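You operate a simulated robot arm through the tools that you are given. There is no shell and no other tool. Be economical: measure what you need, move in short steps, check, and stop when the job is done.

You run a simulated robot arm. Do the job below in one go: nothing can be reset, and whatever is moved stays where it is left.

JOB
Level the float tube stand, drain the old water and refill from tank 2 to the yellow band.
Fine: bubble between its marks; drain shut, tank dial back on OFF.

Only the result counts: the job must be done as asked and must still hold three seconds after the hand-in. Knocking over, shifting, dropping, spilling or breaking anything else fails it.

ROBOT AND FRAMES
A 7-joint arm with a two-finger gripper on a trunk, on a base that drives. Base frame: it is fixed to the floor where the robot stands at the start and does not move with it; the origin is under the middle of the robot, x ahead of it, y to its left, z up. Units: m, rad, N and s.
With the tool pointing down near the work surface it reaches from about 0.3 to 0.76 m from the robot's upright axis, wherever it stands. Its first joint turns from -2.496 to 2.496 rad. Places, roughly: fill button [0.4, 0.3, 0.9]; float tube stand [0.5, 0.3, 1.1]; level knob [0.5, 0.2, 0.9]; result dial [0.4, 0.2, 0.9]; tank dial [0.5, 0.3, 0.9]; tube drain lever with the red knob [0.4, 0.4, 0.9]. Payload 2.45 kg.
Tool frame: the origin (TCP) lies between the finger pads and is the grasp point; the fingertips stand 0.026 m ahead of it; z points along the fingers, y is the line along which they close. The gripper opens to 0.096 m. The gripper's body begins 0.069 m behind the TCP.
Orientation is told as [roll, pitch, yaw] about the base's x, y, z axes, in that order, counted from this pose: with the fingers straight down and closing along the base's y, the tool's x points along the base's -x, its y along +y and its z along -z.

CONTROLS
- The arm moves only by the tool nudge_tool. Its argument "series" is a list of rows, each a list of 3 entries, a list of its own where there are three numbers: the turn, a rotation vector about the base's x, y, z in rad, then the shift along the base's x, y, z in m, then the finger opening in m, from 0 to 0.096. In form: [[[wx, wy, wz], [tx, ty, tz], fingers], ...]. A call has 1 to 12 rows; each row shifts and turns the commanded pose from where the row before left it. A row lasts 0.2 s, in which the tool goes at most 0.05 m and 0.15 rad; a call with a longer step from one row to the next is refused whole, and so is a gripper value outside its range. Where a pose cannot be reached the arm comes as near as it can. A force on the tool above 80 N (or 10 N above the force at the start of the call, whichever is more), or a blocked arm, ends the call early, and 0.2 s more pass. Each finger halts on what it meets, pressing with about 22 N; the grip force reading is that of the motor and also rises with nothing between the fingers. The clock runs only during rows and for 0.2 s after the last one: add rows that do not move to give the fingers time. It gives the time, the measured TCP pose, the force on the tool (base axes), the opening and the grip force at its end, in the units of the frame above (readings bear some noise), with the torque about the TCP (base axes, N m) and any sound that the robot's microphone picked up, and new pictures: "pictures" is both (left out), scene, wrist or none.
- Cameras (640 x 400 px; columns grow to the right, rows downward): "scene" is now at [0.0265, 0.2099, 1.5288]; the picture's right is [0.34, -0.94, 0.00], its down [-0.65, -0.24, -0.72] and it looks along [0.67, 0.25, -0.70] (base axes); focal length 272 px, centre (320, 200). "wrist" rides on the gripper at [0.082, 0.003, -0.098] in the tool frame; the picture's right is [-0.04, 1.00, 0.00], its down [-0.73, -0.03, -0.68] and it looks along [-0.68, -0.03, 0.73] (tool axes); focal length 256 px, centre (320, 200). There is no depth. A picture from a camera that has moved, and an enlarged one, comes with that camera's place and axes in the base frame and with its lens.
- slide_trunk(by): slides the trunk up (or, below 0, down) by that many m; the arm and the scene camera ride with it, the base frame stays. It gives what a move gives, with no picture.
- base_move(legs): drives the robot by 1 to 6 legs, each [ahead, turn to the left] in m and rad, along the robot's own axes; the way and the turn of a leg run together, so that a leg with both is an arc; at most 1.5 m and 3.142 rad a leg. The arm and the cameras ride along, it lands a little off, and it stops where it bumps. It gives what a move gives, and a new picture of the scene camera.
- turn_head(pan, tilt): turns the head with the scene camera to pan (to the left, within 2.705 rad either way) and tilt (down, from -0.506 to 1.204), counted from straight ahead of the robot. It gives what a move gives, and a new picture of the scene camera.
- enlarge(camera, box): a new picture of the part [left, top, right, bottom] of that camera's present view, enlarged. No time passes.
- close_job(): hands the job in; it is judged then, once.

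Go step by step. Nothing tells you exact positions but the pictures and the camera data: compare them with the known pose of the tool, close in by small moves and look again before you grip or let go. The budget is 120 turns and 260 pictures, counting those below and the enlarged ones. Unless the task says otherwise, let go and move clear before handing in, and close with one line.

The tools are called after "Call:" as a command line: name --argument value ..., lists and objects as JSON in quotes. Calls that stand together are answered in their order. nudge_tool: Moves the arm, as the interface text tells. Its arguments: {"type":"object","properties":{"series":{"type":"array","items":{"type":"array"}},"pictures":{"type":"string","enum":["both","scene","wrist","none"]}},"required":["series"]} The other tools are called the same way: slide_trunk (by) slides the trunk up or down; base_move (legs) drives the base; turn_head (pan, tilt) turns the head that bears the scene camera; enlarge (camera, box) takes an enlarged picture of a part of a camera's view; close_job () hands the job in.

At the start:

```text
time: 0.0
eef_pos: [0.3598, 0.4358, 1.1804]
ee_rot: [0.001, 0.001, 0.0]
wrist_force: [-0.2, -0.2, 0.6]
ft_torque: [-0.02, -0.02, 0.02]
grip_width: 0.096
finger_force: 0.1
trunk travel left (down, up): [-0.575, 0.065]
robot x, y, heading: [-0.0001, -0.0004, -0.0]
head pan, tilt: [0.349, 0.77]
```

scene: 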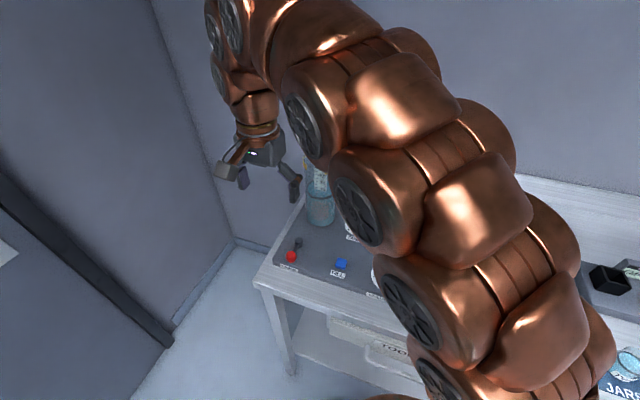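
wrist: 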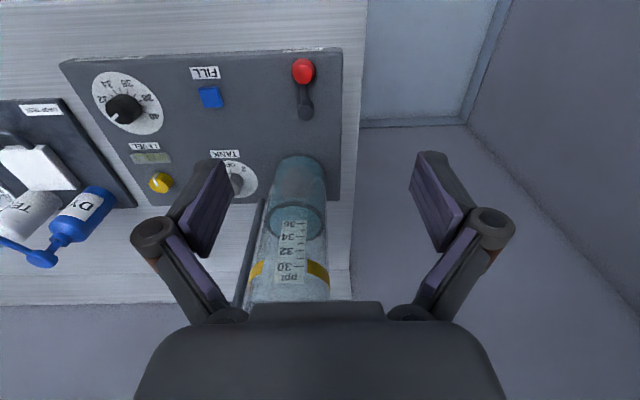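

I see the panel upside-down in the wrist view: result dial, fill button (blue), drain lever (red), level knob (yellow), tank dial and the tube. I'll take close-ups first.

Call:
enlarge --camera "wrist" --box '[60, 40, 360, 220]'

Call:
enlarge --camera "wrist" --box '[200, 140, 360, 310]'

Call:
enlarge --camera "scene" --box '[240, 130, 400, 310]'

```text
2.13 times, centred on (210, 130) of wrist
camera zoom: at [0.2774, 0.4402, 1.2802], right [0.04, 1.0, 0.0], down [0.73, -0.03, 0.68], along [0.68, -0.03, -0.73], focal length 546 px, centre (555, 349)
```

zoom: 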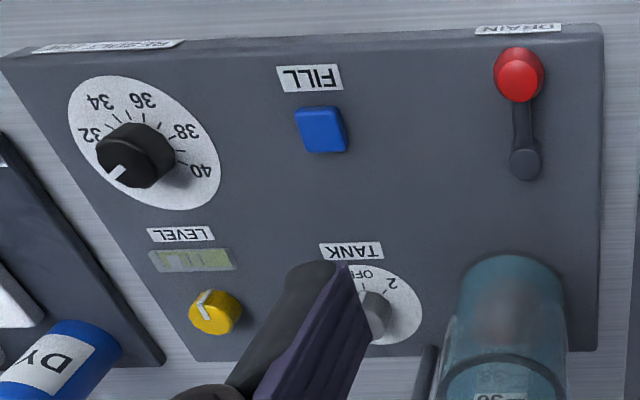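

```text
2.35 times, centred on (280, 225) of wrist
camera zoom: at [0.2774, 0.4402, 1.2802], right [0.04, 1.0, 0.0], down [0.73, -0.03, 0.68], along [0.68, -0.03, -0.73], focal length 602 px, centre (414, 141)
```

zoom: 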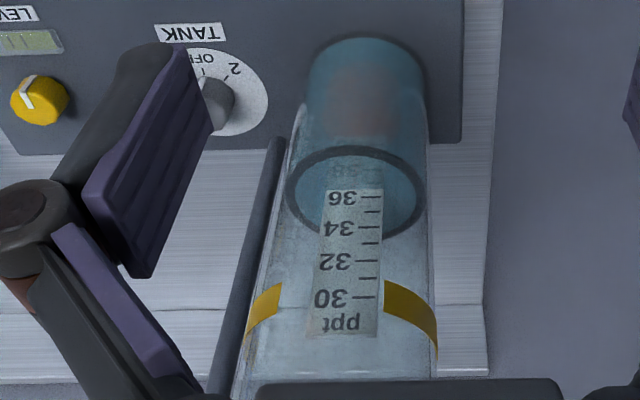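

```text
2.22 times, centred on (320, 220) of scene
camera zoom: at [0.0265, 0.2099, 1.5288], right [0.34, -0.94, 0.0], down [-0.65, -0.24, -0.72], along [0.67, 0.25, -0.7], focal length 604 px, centre (320, 156)
```

zoom: 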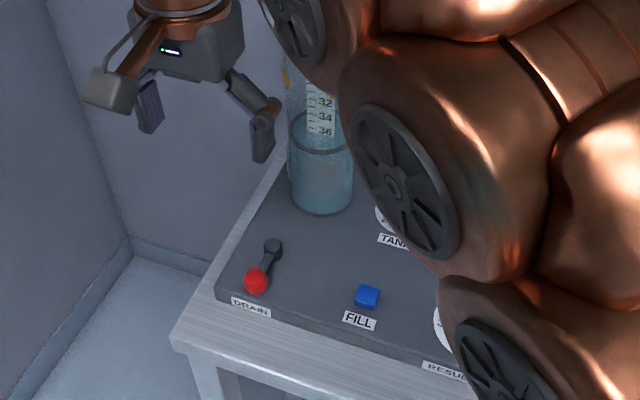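

Panel controls roughly located. I'll shift the tool sideways to get a second view for triangulation.

Call:
nudge_tool --series '[[[0, 0, 0], [-0.02, -0.045, 0], 0.05], [[0, 0, 0], [-0.02, -0.045, 0], 0.03], [[0, 0, 0], [0, -0.045, 0], 0.03], [[0, 0, 0], [0, -0.045, 0], 0.03], [[0, 0, 0], [0, 0, 0], 0.03]]'

```text
time: 1.2
eef_pos: [0.3181, 0.2562, 1.1814]
ee_rot: [-0.001, 0.001, -0.001]
wrist_force: [0.7, -0.4, 1.4]
ft_torque: [-0.01, 0.01, -0.02]
grip_width: 0.03
finger_force: 0.1
trunk travel left (down, up): [-0.575, 0.065]
robot x, y, heading: [0.0021, -0.0041, 0.003]
head pan, tilt: [0.349, 0.77]
camera scene: at [0.0263, 0.2096, 1.5289], right [0.34, -0.94, 0.0], down [-0.65, -0.24, -0.72], along [0.67, 0.25, -0.7], focal length 272 px, centre (320, 200)
camera wrist: at [0.2364, 0.2595, 1.2805], right [0.04, 1.0, 0.0], down [0.73, -0.03, 0.68], along [0.68, -0.03, -0.73], focal length 256 px, centre (320, 200)
```

scene: 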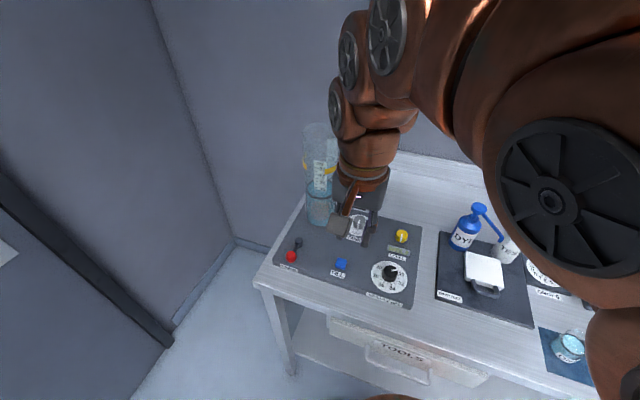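
wrist: 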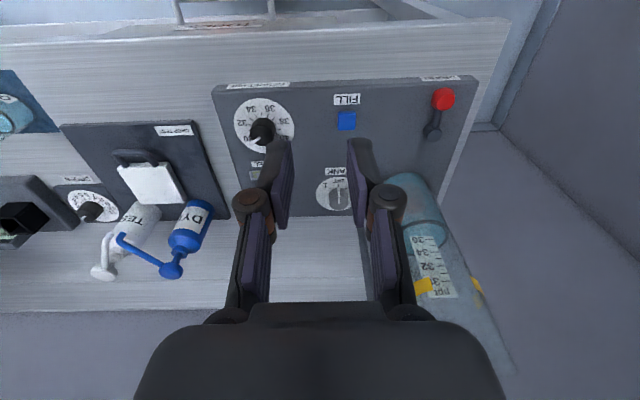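

Now triangulated: fill ≈(0.40,0.29,0.94), red knob ≈(0.374,0.415,0.945) with pivot ≈(0.426,0.413), tank dial ≈(0.56,0.277,0.92). Looking closer at the scene view.

Call:
enlarge --camera "scene" --box '[260, 200, 440, 312]'

Call:
enlarge --camera "scene" --box '[280, 110, 380, 240]'

Call:
enlarge --camera "wrist" --box '[290, 80, 490, 220]'

```text
3.56 times, centred on (350, 256) of scene
camera zoom: at [0.0263, 0.2096, 1.5289], right [0.34, -0.94, 0.0], down [-0.65, -0.24, -0.72], along [0.67, 0.25, -0.7], focal length 966 px, centre (213, 1)
```

zoom: 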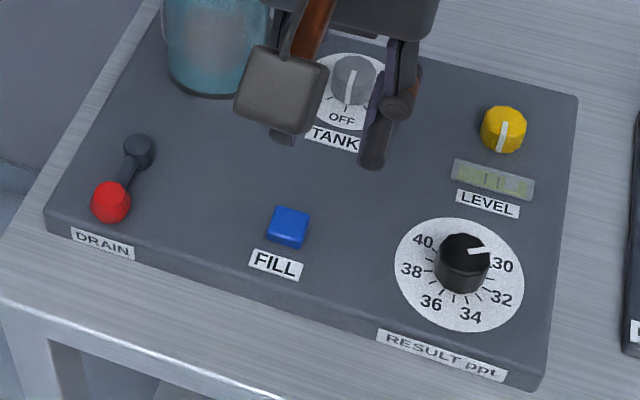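

```text
3.08 times, centred on (330, 175) of scene
camera zoom: at [0.0263, 0.2096, 1.5289], right [0.34, -0.94, 0.0], down [-0.65, -0.24, -0.72], along [0.67, 0.25, -0.7], focal length 836 px, centre (289, 277)
```

zoom: 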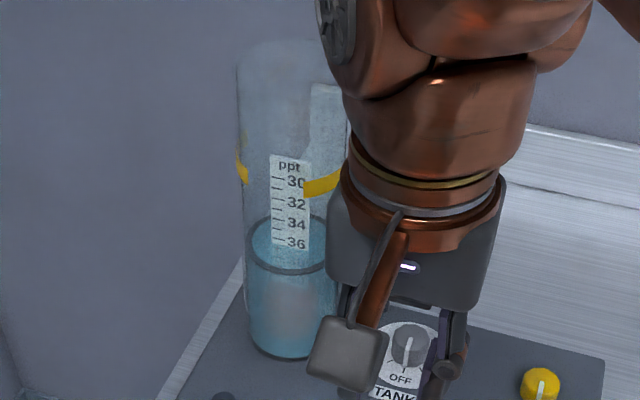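

```text
2.86 times, centred on (390, 150) of wrist
camera zoom: at [0.2364, 0.2595, 1.2805], right [0.04, 1.0, 0.0], down [0.73, -0.03, 0.68], along [0.68, -0.03, -0.73], focal length 731 px, centre (120, 343)
```

zoom: 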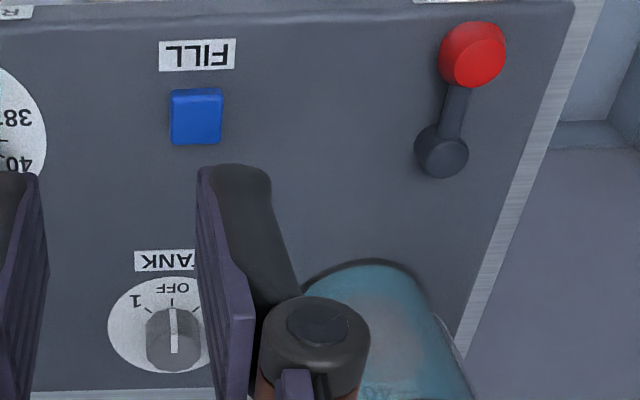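

Now moving above the yellow level knob at ≈(0.533,0.16), staying high.

Call:
nudge_tool --series '[[[0, 0, 0], [0.02, -0.04, 0], 0.05], [[0, 0, 0], [0.035, -0.03, 0], 0.06], [[0, 0, 0], [0.04, -0.026, 0], 0.06], [[0, 0, 0], [0.04, 0, -0.02], 0.06], [[0, 0, 0], [0.04, 0, -0.025], 0.06], [[0, 0, 0], [0.03, 0, -0.035], 0.06], [[0, 0, 0], [0, 0, -0.035], 0.06], [[0, 0, 0], [0, 0, 0], 0.06]]'

```text
time: 3.0
eef_pos: [0.5244, 0.1597, 1.0659]
ee_rot: [0.0, 0.001, 0.0]
wrist_force: [-0.6, 0.4, -0.3]
ft_torque: [-0.01, -0.02, -0.03]
grip_width: 0.0603
finger_force: 0.1
trunk travel left (down, up): [-0.575, 0.065]
robot x, y, heading: [0.0029, 0.0, -0.002]
head pan, tilt: [0.349, 0.77]
camera scene: at [0.0266, 0.2098, 1.5289], right [0.34, -0.94, 0.0], down [-0.65, -0.24, -0.72], along [0.67, 0.25, -0.7], focal length 272 px, centre (320, 200)
camera wrist: at [0.4425, 0.1637, 1.1648], right [0.04, 1.0, 0.0], down [0.73, -0.03, 0.68], along [0.68, -0.03, -0.73], focal length 256 px, centre (320, 200)
```

scene: 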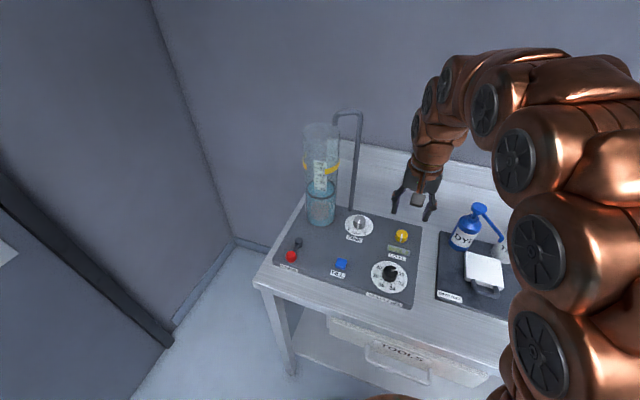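
wrist: 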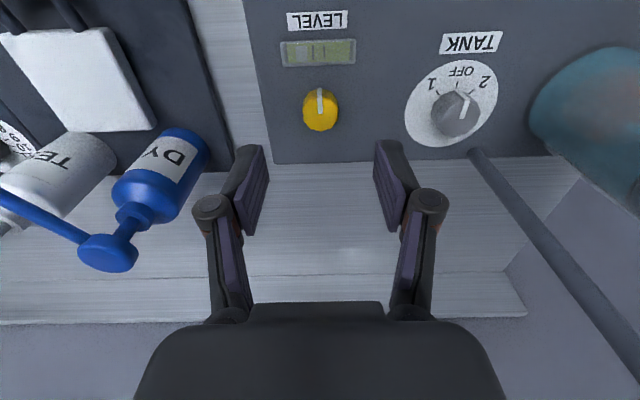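

Call:
enlarge --camera "wrist" --box '[260, 0, 380, 140]'

Call:
enlarge --camera "wrist" --box '[390, 20, 520, 160]'

Call:
enlarge --camera "scene" --box '[270, 100, 440, 300]'

```text
2.86 times, centred on (320, 70) of wrist
camera zoom: at [0.4425, 0.1637, 1.1648], right [0.04, 1.0, 0.0], down [0.73, -0.03, 0.68], along [0.68, -0.03, -0.73], focal length 731 px, centre (320, 571)
```

zoom: 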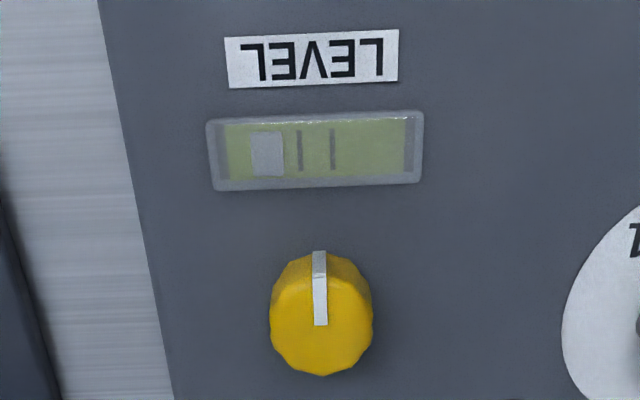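

```text
2.86 times, centred on (455, 90) of wrist
camera zoom: at [0.4425, 0.1637, 1.1648], right [0.04, 1.0, 0.0], down [0.73, -0.03, 0.68], along [0.68, -0.03, -0.73], focal length 731 px, centre (-66, 514)
```

zoom: 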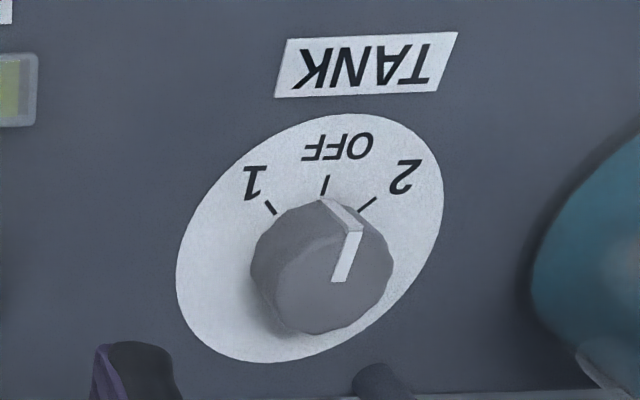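

```text
2.00 times, centred on (355, 200) of scene
camera zoom: at [0.0266, 0.2098, 1.5289], right [0.34, -0.94, 0.0], down [-0.65, -0.24, -0.72], along [0.67, 0.25, -0.7], focal length 544 px, centre (250, 200)
```

zoom: 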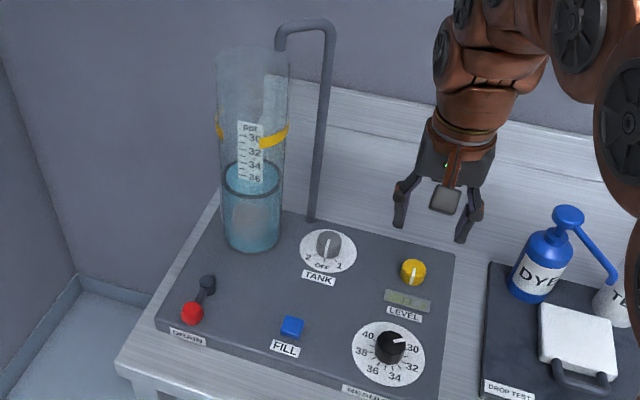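

Bubble sits left (−y) of its marks. Descend on the yellow knob and grip.

Call:
nudge_tool --series '[[[0, 0, 0], [0.008, 0, -0.04], 0.06], [[0, 0, 0], [0, 0, -0.04], 0.06], [[0, 0, 0], [0, 0, -0.03], 0.06], [[0, 0, 0], [0, 0, 0], 0.06]]'

```text
time: 4.0
eef_pos: [0.5321, 0.1614, 0.9553]
ee_rot: [0.002, -0.001, 0.001]
wrist_force: [-0.3, 0.5, 0.1]
ft_torque: [-0.02, 0.04, -0.03]
grip_width: 0.06
finger_force: 0.1
trunk travel left (down, up): [-0.575, 0.065]
robot x, y, heading: [0.0026, 0.001, 0.004]
head pan, tilt: [0.349, 0.77]
camera scene: at [0.0265, 0.2098, 1.5289], right [0.34, -0.94, 0.0], down [-0.65, -0.24, -0.72], along [0.67, 0.25, -0.7], focal length 272 px, centre (320, 200)
camera wrist: at [0.45, 0.1646, 1.0552], right [0.04, 1.0, 0.0], down [0.73, -0.03, 0.68], along [0.68, -0.03, -0.73], focal length 256 px, centre (320, 200)
```

scene: 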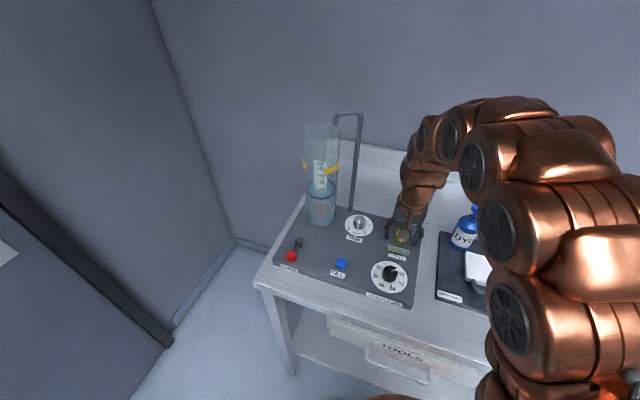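
wrist: 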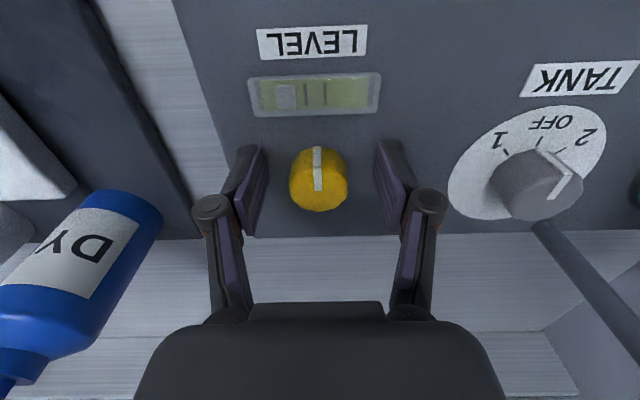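

Call:
nudge_tool --series '[[[0, 0, 0], [0, -0.001, -0.006], 0.06], [[0, 0, 0], [0, 0, 0], 0.02], [[0, 0, 0], [0, 0, 0], 0.02], [[0, 0, 0], [0, 0, 0], 0.02], [[0, 0, 0], [0, 0, 0], 0.02]]' --pictures "wrist"

```text
time: 5.1
eef_pos: [0.5332, 0.1607, 0.9552]
ee_rot: [0.003, -0.013, 0.003]
wrist_force: [-11.0, 6.6, 46.4]
ft_torque: [-0.21, 1.51, 0.3]
grip_width: 0.0317
finger_force: 44.0
trunk travel left (down, up): [-0.575, 0.065]
robot x, y, heading: [-0.0022, 0.002, 0.004]
head pan, tilt: [0.349, 0.77]
stopped in row 5: the force on the tool passed its limit at 84 N (the readings are from after the stop); the commanded pose is now the measured one
camera wrist: at [0.4498, 0.1629, 1.0546], right [0.04, 1.0, 0.0], down [0.72, -0.03, 0.69], along [0.69, -0.02, -0.73], focal length 256 px, centre (320, 200)
```

wrist: 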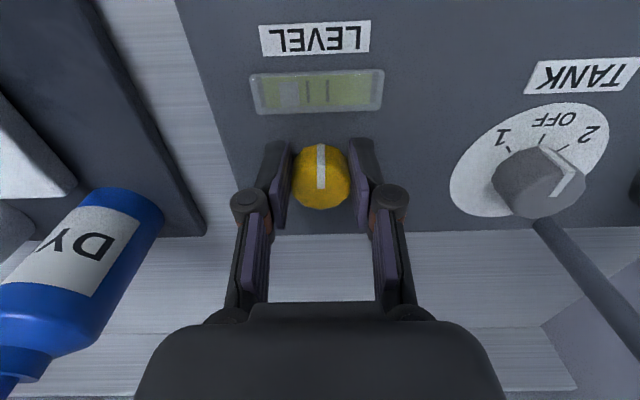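

Fingertips are pressing the panel; raise slightly and start turning the knob.

Call:
nudge_tool --series '[[[0, 0, 0], [0, 0, 0.003], 0.02], [[0, 0, 0], [0, 0, 0.002], 0.02], [[0, 0, 0.12], [0, 0, 0], 0.02], [[0, 0, 0.12], [0, 0, 0], 0.02], [[0, 0, 0], [0, 0, 0], 0.02]]' --pictures "wrist"

```text
time: 6.3
eef_pos: [0.5337, 0.1572, 0.9578]
ee_rot: [-0.001, -0.005, 0.242]
wrist_force: [-6.7, 3.9, -11.5]
ft_torque: [0.34, -0.11, 0.09]
grip_width: 0.0315
finger_force: 45.0
trunk travel left (down, up): [-0.575, 0.065]
robot x, y, heading: [0.003, 0.0025, -0.002]
head pan, tilt: [0.349, 0.77]
camera wrist: at [0.4526, 0.1425, 1.0554], right [-0.2, 0.98, 0.0], down [0.72, 0.15, 0.68], along [0.67, 0.14, -0.73], focal length 256 px, centre (320, 200)
```

wrist: 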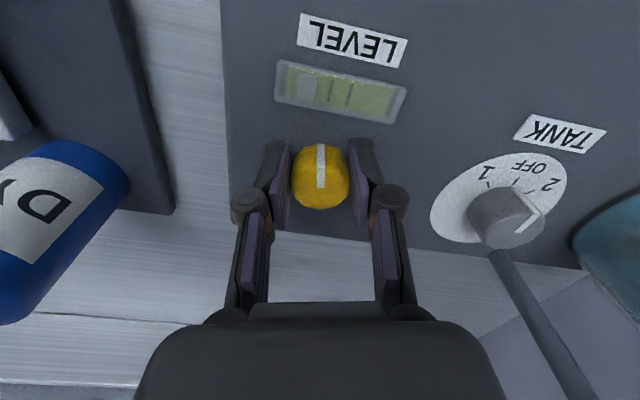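

Call:
enlarge --camera "wrist" --box '[260, 40, 420, 140]'

```text
4.00 times, centred on (340, 90) of wrist
camera zoom: at [0.4526, 0.1425, 1.0554], right [-0.2, 0.98, 0.0], down [0.72, 0.15, 0.68], along [0.67, 0.14, -0.73], focal length 1024 px, centre (240, 640)
```

zoom: 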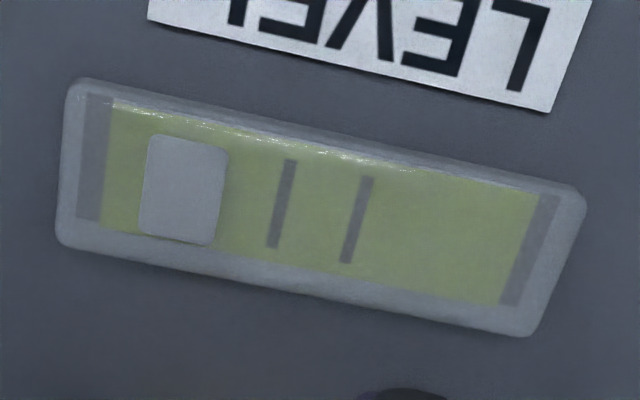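

Positive turn moved the bubble away (~1.5 gap per rad); turn the other way about 1.2 rad.

Call:
nudge_tool --series '[[[0, 0, -0.12], [0, 0.001, 0], 0.02], [[0, 0, -0.12], [0, 0.001, 0], 0.02], [[0, 0, -0.12], [0, 0, 0], 0.02], [[0, 0, -0.12], [0, 0, 0], 0.02], [[0, 0, -0.12], [0, 0, 0], 0.02], [[0, 0, -0.12], [0, 0, 0], 0.02], [[0, 0, -0.12], [0, 0, 0], 0.02], [[0, 0, -0.12], [0, 0, 0], 0.02], [[0, 0, -0.12], [0, 0, 0], 0.02], [[0, 0, -0.1], [0, 0, 0], 0.02], [[0, 0, 0], [0, 0, 0], 0.02]]' --pictures "wrist"

Call:
enlarge --camera "wrist" --box '[160, 0, 420, 160]'

```text
time: 8.7
eef_pos: [0.5357, 0.1606, 0.9603]
ee_rot: [0.002, -0.01, -0.942]
wrist_force: [20.0, 11.7, 11.1]
ft_torque: [0.33, -0.68, 0.04]
grip_width: 0.036
finger_force: 11.6
trunk travel left (down, up): [-0.575, 0.065]
robot x, y, heading: [0.0012, 0.0044, -0.005]
head pan, tilt: [0.349, 0.77]
camera wrist: at [0.4895, 0.2297, 1.0573], right [0.83, 0.55, 0.0], down [0.4, -0.61, 0.69], along [0.38, -0.57, -0.73], focal length 256 px, centre (320, 200)
```

wrist: 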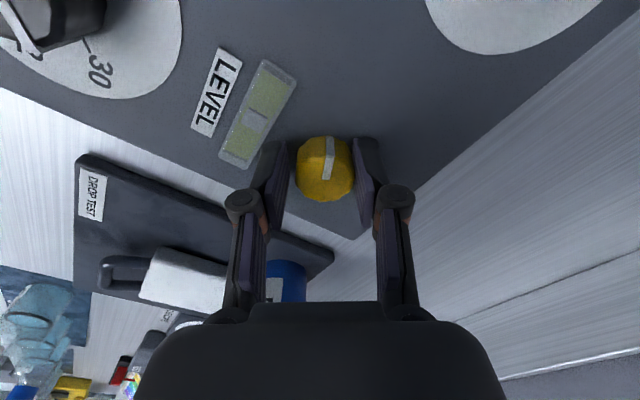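

```text
2.46 times, centred on (290, 80) of wrist
camera zoom: at [0.4895, 0.2297, 1.0573], right [0.83, 0.55, 0.0], down [0.4, -0.61, 0.69], along [0.38, -0.57, -0.73], focal length 630 px, centre (394, 495)
```

zoom: 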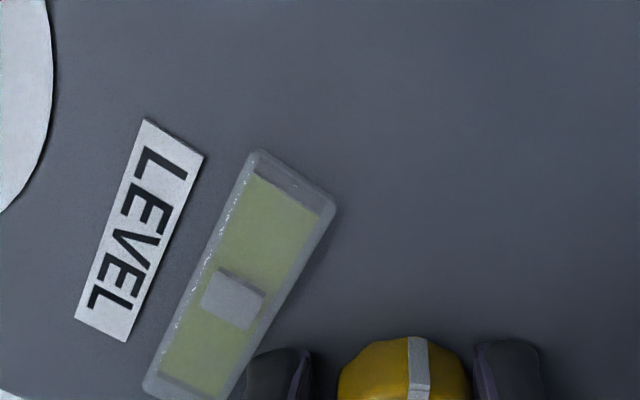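

Bubble looks close to centred. Release, rise, and view the vial squarely.

Call:
nudge_tool --series '[[[0, 0, 0], [0, 0, 0], 0.07], [[0, 0, 0], [0, 0, 0], 0.07], [[0, 0, 0], [0, 0, 0], 0.07], [[0, 0, 0.13], [0, 0, 0.02], 0.07], [[0, 0, 0.14], [0, 0, 0.02], 0.07], [[0, 0, 0.14], [0, 0, 0], 0.07], [[0, 0, 0.14], [0, 0, 0], 0.07], [[0, 0, 0.14], [-0.02, 0, 0], 0.07], [[0, 0, 0.14], [-0.02, 0, 0], 0.07], [[0, 0, 0.11], [0, 0, 0], 0.07], [[0, 0, 0], [0, 0, 0], 0.07]]' --pictures "wrist"

Call:
enlarge --camera "wrist" --box '[220, 50, 420, 175]'

```text
time: 11.1
eef_pos: [0.4943, 0.1603, 0.997]
ee_rot: [0.0, -0.006, -0.001]
wrist_force: [0.1, -0.4, -0.1]
ft_torque: [-0.02, -0.04, 0.02]
grip_width: 0.0699
finger_force: 0.0
trunk travel left (down, up): [-0.575, 0.065]
robot x, y, heading: [-0.0013, 0.0009, -0.003]
head pan, tilt: [0.349, 0.77]
camera wrist: at [0.4117, 0.1638, 1.0959], right [0.04, 1.0, 0.0], down [0.73, -0.03, 0.68], along [0.68, -0.03, -0.73], focal length 256 px, centre (320, 200)
```

wrist: 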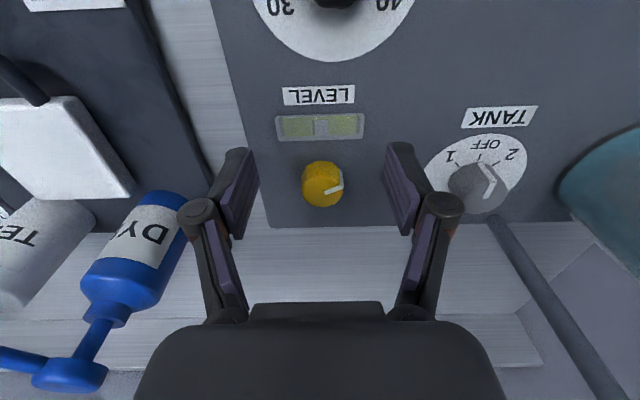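

```text
3.20 times, centred on (320, 112) of wrist
camera zoom: at [0.4117, 0.1638, 1.0959], right [0.04, 1.0, 0.0], down [0.73, -0.03, 0.68], along [0.68, -0.03, -0.73], focal length 819 px, centre (320, 480)
```

zoom: 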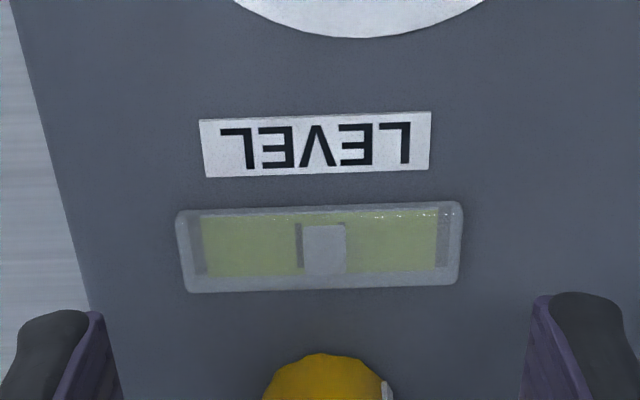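

Call:
enlarge --camera "wrist" --box '[270, 105, 370, 150]'

```text
6.40 times, centred on (320, 128) of wrist
camera zoom: at [0.4117, 0.1638, 1.0959], right [0.04, 1.0, 0.0], down [0.73, -0.03, 0.68], along [0.68, -0.03, -0.73], focal length 1638 px, centre (320, 664)
```

zoom: 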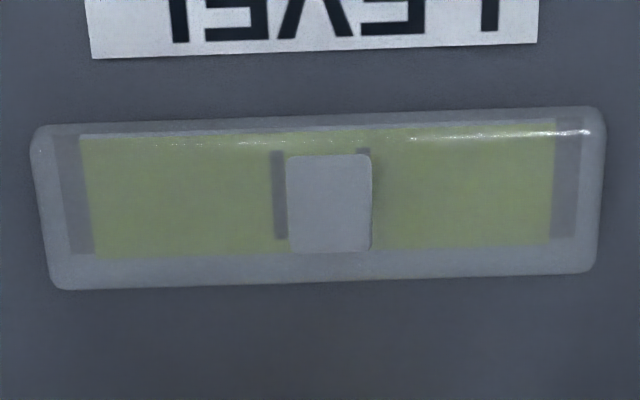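

Bubble is off by ~0.1 gap to +y. I'll regrip and turn back ~0.065 rad.

Call:
nudge_tool --series '[[[0, 0, 0], [0.039, 0, 0], 0.06], [[0, 0.006, 0], [0, 0, -0.02], 0.05], [[0, 0, 0], [0, 0, -0.018], 0.05], [[0, 0, 0], [0, 0, 0], 0.03], [[0, 0, 0], [0, 0, 0], 0.02], [[0, 0, 0], [0, 0, 0], 0.02], [[0, 0, 0], [0, 0, 0], 0.02]]' --pictures "wrist"

Call:
enlarge --camera "wrist" --box '[240, 60, 400, 160]'

```text
time: 12.7
eef_pos: [0.5351, 0.1593, 0.9594]
ee_rot: [0.0, -0.001, -0.003]
wrist_force: [2.0, -10.2, 3.7]
ft_torque: [-0.37, -0.19, -0.05]
grip_width: 0.0315
finger_force: 44.8
trunk travel left (down, up): [-0.575, 0.065]
robot x, y, heading: [0.0008, -0.0, -0.0]
head pan, tilt: [0.349, 0.77]
camera wrist: at [0.452, 0.1637, 1.0599], right [0.04, 1.0, 0.0], down [0.73, -0.03, 0.68], along [0.68, -0.03, -0.73], focal length 256 px, centre (320, 200)
```

wrist: 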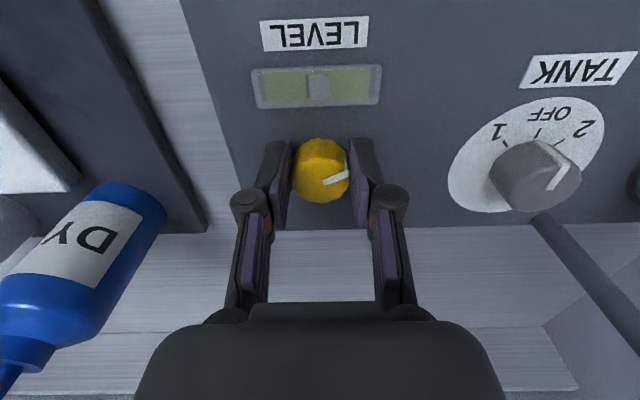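

```text
4.00 times, centred on (320, 110) of wrist
camera zoom: at [0.452, 0.1637, 1.0599], right [0.04, 1.0, 0.0], down [0.73, -0.03, 0.68], along [0.68, -0.03, -0.73], focal length 1024 px, centre (320, 560)
```

zoom: 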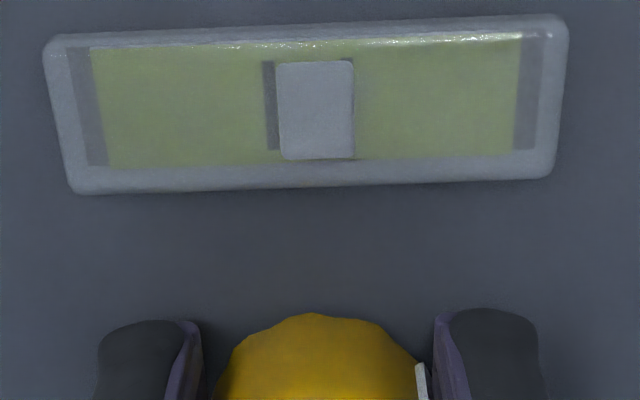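

Call:
nudge_tool --series '[[[0, 0, 0.06], [0, 0, 0], 0.02], [[0, 0, 0], [0, 0, 0], 0.02]]' --pictures "none"

Call:
enlarge --camera "wrist" --box '[240, 60, 400, 160]'

```text
time: 13.3
eef_pos: [0.5347, 0.1597, 0.9605]
ee_rot: [0.0, -0.004, 0.058]
wrist_force: [5.5, -16.3, 6.5]
ft_torque: [-0.43, -0.06, -0.1]
grip_width: 0.0315
finger_force: 45.0
trunk travel left (down, up): [-0.575, 0.065]
robot x, y, heading: [-0.0005, 0.004, -0.005]
head pan, tilt: [0.349, 0.77]
```

```text
4.00 times, centred on (320, 110) of wrist
camera zoom: at [0.4519, 0.1584, 1.0599], right [-0.02, 1.0, 0.0], down [0.73, 0.01, 0.68], along [0.68, 0.01, -0.73], focal length 1024 px, centre (320, 560)
```

zoom: 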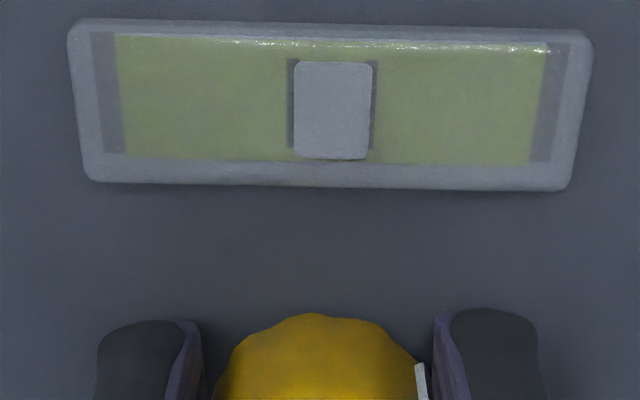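

Bubble is centred. Release, rise and go above the drain lever.

Call:
nudge_tool --series '[[[0, 0, 0], [0, 0, 0], 0.07], [[0, 0, 0], [0, 0, 0], 0.07], [[0, 0, 0], [0, 0, 0], 0.07], [[0, 0, 0], [0, 0, 0.04], 0.07], [[0, 0, 0], [0, 0, 0.05], 0.07], [[0, 0, -0.06], [-0.045, 0, 0], 0.07], [[0, 0, 0], [-0.045, 0, 0], 0.07], [[0, 0, 0], [-0.045, 0, 0], 0.07], [[0, 0, 0], [-0.03, 0.03, 0], 0.06], [[0, 0, 0], [0, 0.05, 0], 0.06], [[0, 0, 0], [0, 0.05, 0], 0.06], [[0, 0, 0], [0, 0.045, 0], 0.06]]' --pictures "wrist"

```text
time: 15.9
eef_pos: [0.3684, 0.3357, 1.0493]
ee_rot: [-0.002, 0.002, 0.0]
wrist_force: [-0.4, -0.2, 0.1]
ft_torque: [0.06, -0.03, 0.0]
grip_width: 0.0599
finger_force: 0.0
trunk travel left (down, up): [-0.575, 0.065]
robot x, y, heading: [0.0004, 0.0008, -0.005]
head pan, tilt: [0.349, 0.77]
camera wrist: at [0.2862, 0.3399, 1.1492], right [0.04, 1.0, 0.0], down [0.73, -0.03, 0.68], along [0.68, -0.03, -0.73], focal length 256 px, centre (320, 200)
```

wrist: 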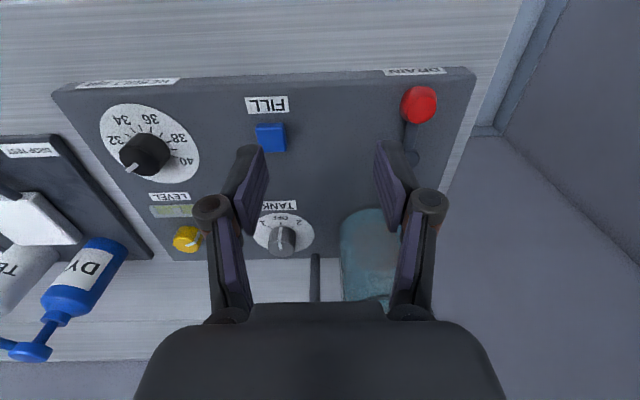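

Call:
nudge_tool --series '[[[0, 0, 0], [0, 0.04, 0], 0.06], [[0, 0, 0], [0.005, 0.04, -0.02], 0.06], [[0, 0, 0], [0, 0, -0.02], 0.06], [[0, 0, 0], [0, 0, 0], 0.06]]' --pictures "wrist"

Call:
enlarge --camera "wrist" --box '[240, 60, 400, 200]'

Call:
enlarge --camera "scene" --box '[260, 100, 420, 300]'

```text
time: 16.9
eef_pos: [0.3729, 0.4151, 1.0084]
ee_rot: [-0.001, -0.001, -0.001]
wrist_force: [-1.0, 0.7, -0.7]
ft_torque: [0.01, -0.03, 0.0]
grip_width: 0.0602
finger_force: 0.0
trunk travel left (down, up): [-0.575, 0.065]
robot x, y, heading: [0.0005, 0.0015, -0.003]
head pan, tilt: [0.349, 0.77]
camera wrist: at [0.2906, 0.4198, 1.1087], right [0.04, 1.0, 0.0], down [0.73, -0.03, 0.68], along [0.68, -0.03, -0.73], focal length 256 px, centre (320, 200)
```

wrist: 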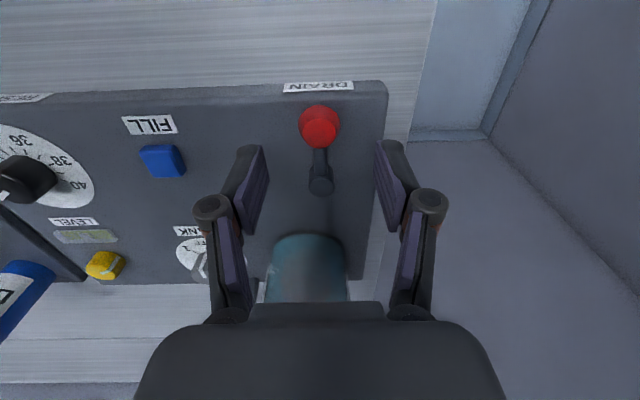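

```text
2.86 times, centred on (320, 130) of wrist
camera zoom: at [0.2906, 0.4198, 1.1087], right [0.04, 1.0, 0.0], down [0.73, -0.03, 0.68], along [0.68, -0.03, -0.73], focal length 731 px, centre (320, 400)
```

zoom: 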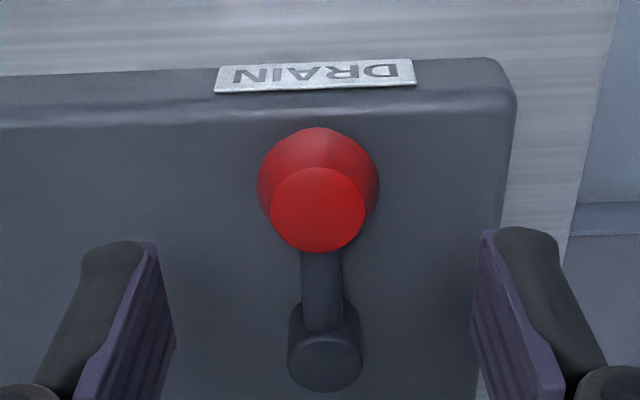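

```text
2.00 times, centred on (340, 200) of scene
camera zoom: at [0.0268, 0.2101, 1.5288], right [0.34, -0.94, 0.0], down [-0.65, -0.24, -0.72], along [0.67, 0.24, -0.7], focal length 544 px, centre (280, 200)
```

zoom: 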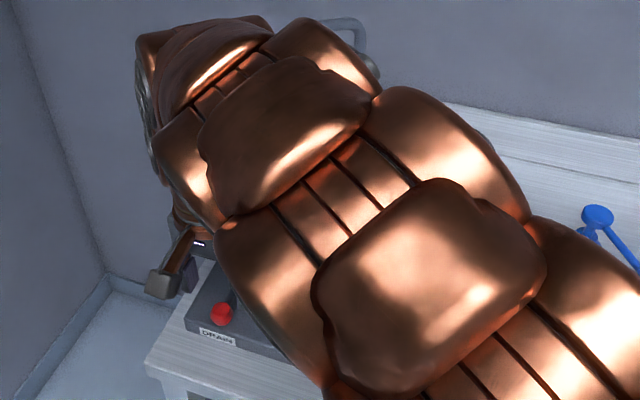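

Red knob is an upright tapered knob at the end of a horizontal arm; I'll cage it with the fingers and probe which way it swings.

Call:
nudge_tool --series '[[[0, 0, 0], [0.001, 0.001, -0.025], 0.06], [[0, 0, 0], [0, 0, -0.02], 0.06], [[0, 0, 0], [0, 0, 0], 0.04], [[0, 0, 0], [0, 0, 0], 0.036], [[0, 0, 0], [0, 0, 0], 0.036]]' --pictures "wrist"

```text
time: 18.1
eef_pos: [0.3746, 0.4162, 0.9655]
ee_rot: [-0.002, -0.003, 0.0]
wrist_force: [0.0, 0.5, -0.5]
ft_torque: [0.0, 0.0, 0.0]
grip_width: 0.0361
finger_force: 0.1
trunk travel left (down, up): [-0.575, 0.065]
robot x, y, heading: [-0.0005, -0.0027, 0.005]
head pan, tilt: [0.349, 0.77]
camera wrist: at [0.2925, 0.4205, 1.0638], right [0.04, 1.0, 0.0], down [0.73, -0.03, 0.68], along [0.68, -0.03, -0.73], focal length 256 px, centre (320, 200)
```

wrist: 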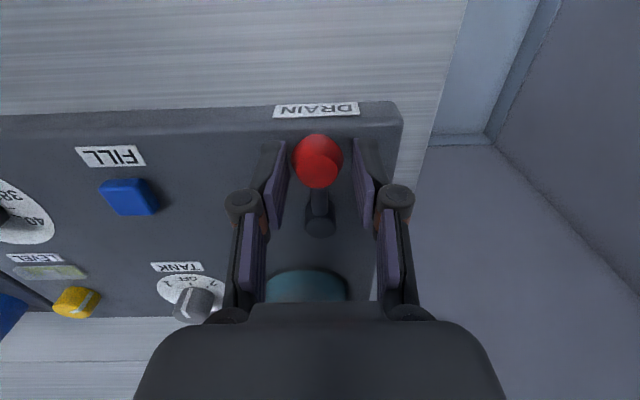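

Call:
nudge_tool --series '[[[0, 0, 0], [0, -0.01, -0.002], 0.036], [[0, 0, 0], [0.001, -0.01, 0], 0.036], [[0, 0, 0], [0, 0, 0], 0.036]]' --pictures "wrist"

```text
time: 18.9
eef_pos: [0.3753, 0.3972, 0.9632]
ee_rot: [-0.002, -0.003, 0.0]
wrist_force: [0.3, 0.3, -0.2]
ft_torque: [0.01, -0.01, -0.01]
grip_width: 0.0363
finger_force: 0.0
trunk travel left (down, up): [-0.575, 0.065]
robot x, y, heading: [-0.0017, -0.0071, 0.001]
head pan, tilt: [0.349, 0.77]
camera wrist: at [0.2935, 0.4008, 1.0616], right [0.04, 1.0, 0.0], down [0.73, -0.03, 0.68], along [0.68, -0.03, -0.73], focal length 256 px, centre (320, 200)
```

wrist: 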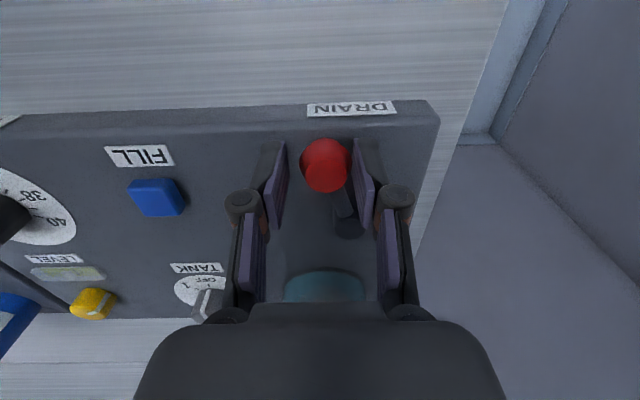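

It swings freely toward −y. Continue the arc around the pivot, turning the hand along.

Call:
nudge_tool --series '[[[0, 0, 0.15], [0, 0, 0], 0.036], [[0, 0, 0.15], [0.0026, -0.0073, 0], 0.036], [[0, 0, 0.15], [0.0037, -0.0069, 0], 0.036], [[0, 0, 0.15], [0.0047, -0.0062, 0], 0.036], [[0, 0, 0.15], [0.0056, -0.0054, 0], 0.036], [[0, 0, 0], [0, 0, 0], 0.036]]'

```text
time: 20.3
eef_pos: [0.3923, 0.3706, 0.9644]
ee_rot: [-0.002, -0.002, 0.75]
wrist_force: [0.4, 0.1, -0.4]
ft_torque: [0.01, -0.01, 0.01]
grip_width: 0.0362
finger_force: 0.1
trunk travel left (down, up): [-0.575, 0.065]
robot x, y, heading: [0.0005, 0.0018, -0.0]
head pan, tilt: [0.349, 0.77]
camera scene: at [0.0267, 0.21, 1.5288], right [0.34, -0.94, 0.0], down [-0.65, -0.24, -0.72], along [0.67, 0.24, -0.7], focal length 272 px, centre (320, 200)
camera wrist: at [0.3295, 0.3178, 1.0621], right [-0.65, 0.76, 0.0], down [0.56, 0.48, 0.68], along [0.52, 0.44, -0.73], focal length 256 px, centre (320, 200)
```

scene: 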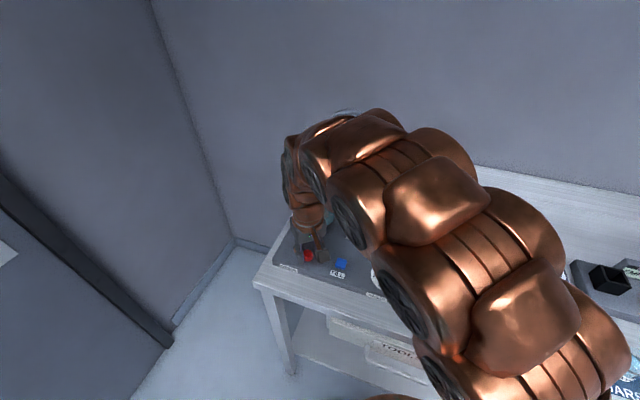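
wrist: 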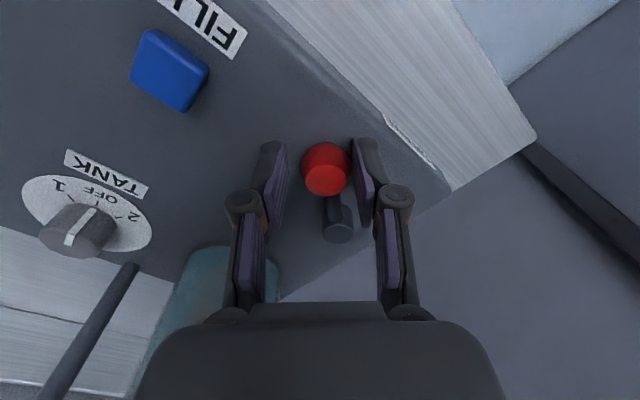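

Call:
nudge_tool --series '[[[0, 0, 0.15], [0.0063, -0.0046, 0], 0.036], [[0, 0, 0.15], [0.0069, -0.0036, 0], 0.036], [[0, 0, 0.15], [0.0072, -0.0028, 0], 0.036], [[0, 0, 0.12], [0.0075, -0.002, 0], 0.036], [[0, 0, 0], [0, 0, 0], 0.036]]' --pictures "wrist"

```text
time: 21.5
eef_pos: [0.4199, 0.358, 0.9626]
ee_rot: [-0.002, -0.001, 1.32]
wrist_force: [0.0, 0.0, -0.2]
ft_torque: [-0.01, 0.03, 0.0]
grip_width: 0.036
finger_force: 0.0
trunk travel left (down, up): [-0.575, 0.065]
robot x, y, heading: [-0.0008, 0.0051, -0.006]
head pan, tilt: [0.349, 0.77]
camera wrist: at [0.3955, 0.2798, 1.0619], right [-0.96, 0.29, 0.0], down [0.21, 0.7, 0.68], along [0.2, 0.65, -0.73], focal length 256 px, centre (320, 200)
```

wrist: 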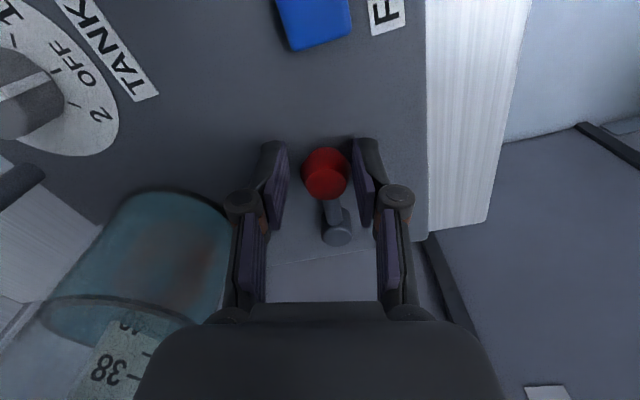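

Lever is ~80° round and the level appears to be falling. Release upward and check.

Call:
nudge_tool --series '[[[0, 0, 0], [0, 0, 0], 0.055], [[0, 0, 0], [0, 0, 0.03], 0.055], [[0, 0, 0], [0, 0, 0.04], 0.055], [[0, 0, -0.15], [-0.02, -0.04, 0.02], 0.055], [[0, 0, -0.15], [-0.02, -0.045, 0], 0.055], [[0, 0, -0.15], [0, -0.05, 0], 0.055], [[0, 0, -0.15], [0, -0.05, 0], 0.055], [[0, 0, -0.15], [0, 0, 0], 0.055]]'

Call:
enlarge --camera "scene" --box '[260, 110, 420, 310]'

```text
time: 23.3
eef_pos: [0.3796, 0.1724, 1.0528]
ee_rot: [-0.002, -0.001, 0.569]
wrist_force: [0.5, 1.0, -0.3]
ft_torque: [0.0, 0.01, 0.01]
grip_width: 0.0552
finger_force: 0.0
trunk travel left (down, up): [-0.575, 0.065]
robot x, y, heading: [0.0037, -0.0028, -0.001]
head pan, tilt: [0.349, 0.77]
camera scene: at [0.0266, 0.2096, 1.5289], right [0.34, -0.94, 0.0], down [-0.65, -0.24, -0.72], along [0.67, 0.24, -0.7], focal length 272 px, centre (320, 200)
camera wrist: at [0.3083, 0.1317, 1.1521], right [-0.5, 0.86, 0.0], down [0.63, 0.37, 0.68], along [0.59, 0.34, -0.73], focal length 256 px, centre (320, 200)
```

scene: 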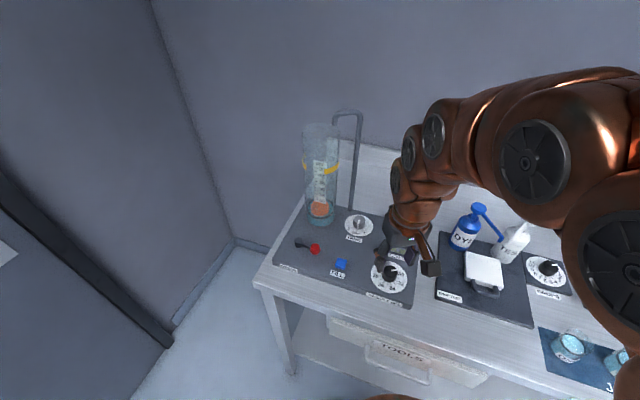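
wrist: 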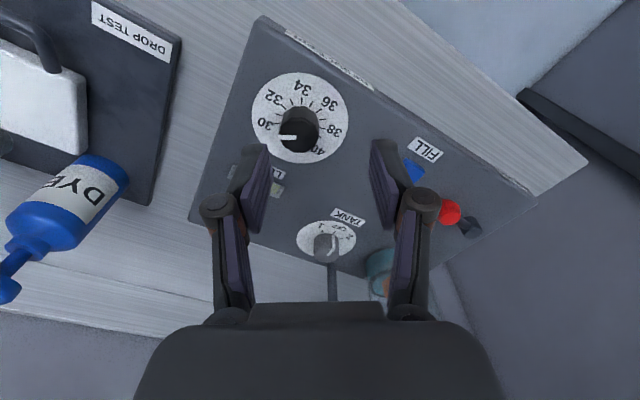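

```text
2.00 times, centred on (340, 210) of scene
camera zoom: at [0.0266, 0.2096, 1.5289], right [0.34, -0.94, 0.0], down [-0.65, -0.24, -0.72], along [0.67, 0.24, -0.7], focal length 544 px, centre (280, 180)
```

zoom: 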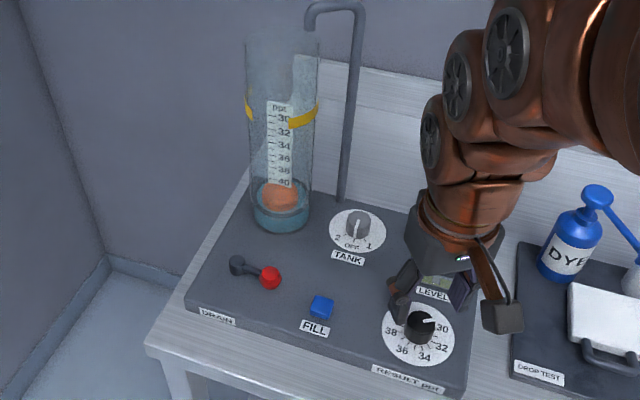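

Draining well. Meanwhile I'll move above the tank dial (~(0.542,0.279)).

Call:
nudge_tool --series '[[[0, 0, 0], [0.04, 0, 0], 0.06], [[0, 0, 0], [0.04, 0.01, 0], 0.06], [[0, 0, 0], [0.035, 0.03, 0], 0.065], [[0, 0, 0], [0.028, 0.037, 0], 0.065], [[0, 0, 0], [0.02, 0.03, 0], 0.065], [[0, 0, 0], [0, 0, -0.03], 0.065], [[0, 0, 0], [0, 0, 0], 0.065]]'

Call:
enlarge --camera "scene" --box '[280, 110, 420, 285]'

```text
time: 24.9
eef_pos: [0.5434, 0.28, 1.0234]
ee_rot: [-0.001, -0.001, 0.571]
wrist_force: [-0.2, 0.7, -0.2]
ft_torque: [-0.01, 0.01, -0.01]
grip_width: 0.0649
finger_force: 0.1
trunk travel left (down, up): [-0.575, 0.065]
robot x, y, heading: [-0.0038, 0.0015, 0.002]
head pan, tilt: [0.349, 0.77]
camera scene: at [0.0268, 0.21, 1.5288], right [0.34, -0.94, 0.0], down [-0.65, -0.24, -0.72], along [0.67, 0.24, -0.7], focal length 272 px, centre (320, 200)
camera wrist: at [0.4722, 0.2388, 1.1222], right [-0.5, 0.86, 0.0], down [0.63, 0.37, 0.68], along [0.59, 0.34, -0.73], focal length 256 px, centre (320, 200)
```

scene: 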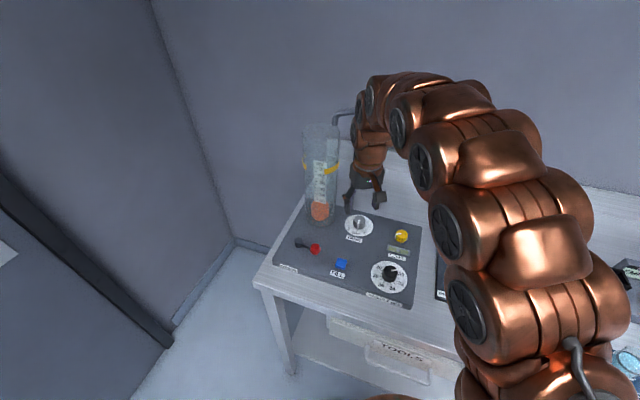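
wrist: 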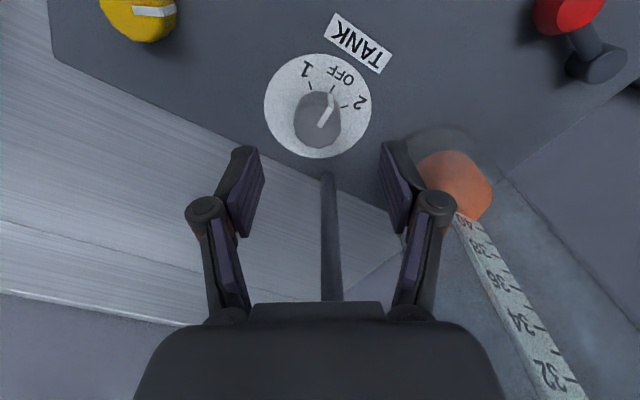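

```text
2.29 times, centred on (350, 198) of scene
camera zoom: at [0.0268, 0.21, 1.5288], right [0.34, -0.94, 0.0], down [-0.65, -0.24, -0.72], along [0.67, 0.24, -0.7], focal length 621 px, centre (251, 206)
```

zoom: 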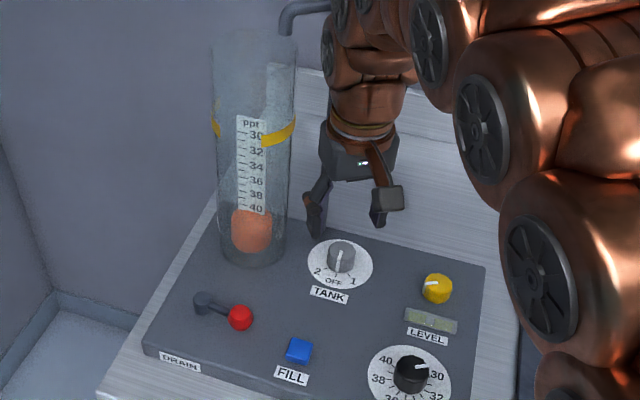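

Tube is empty with the float on the bottom. Descend on the tank dial and grip.

Call:
nudge_tool --series '[[[0, 0, 0.13], [0.002, 0, -0.03], 0.065], [[0, 0, 0.12], [0, 0, -0.02], 0.065], [[0, 0, 0], [0, 0, -0.013], 0.065], [[0, 0, 0], [0, 0, 0], 0.03], [[0, 0, 0], [0, 0, 0], 0.03], [[0, 0, 0], [0, 0, 0], 0.03], [[0, 0, 0], [0, 0, 0], 0.03]]' --pictures "wrist"

```text
time: 26.5
eef_pos: [0.5463, 0.2792, 0.9599]
ee_rot: [-0.001, -0.003, 0.818]
wrist_force: [7.7, -5.4, 1.2]
ft_torque: [-0.2, -0.22, 0.01]
grip_width: 0.0339
finger_force: 44.9
trunk travel left (down, up): [-0.575, 0.065]
robot x, y, heading: [-0.0002, -0.0002, -0.002]
head pan, tilt: [0.349, 0.77]
camera wrist: at [0.4875, 0.222, 1.0591], right [-0.7, 0.71, 0.0], down [0.52, 0.52, 0.68], along [0.48, 0.48, -0.73], focal length 256 px, centre (320, 200)
```

wrist: 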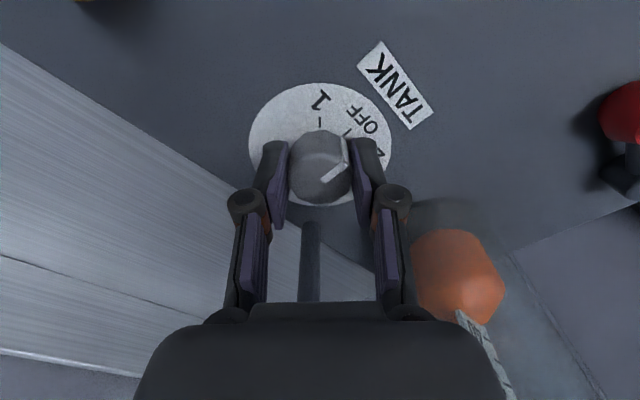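

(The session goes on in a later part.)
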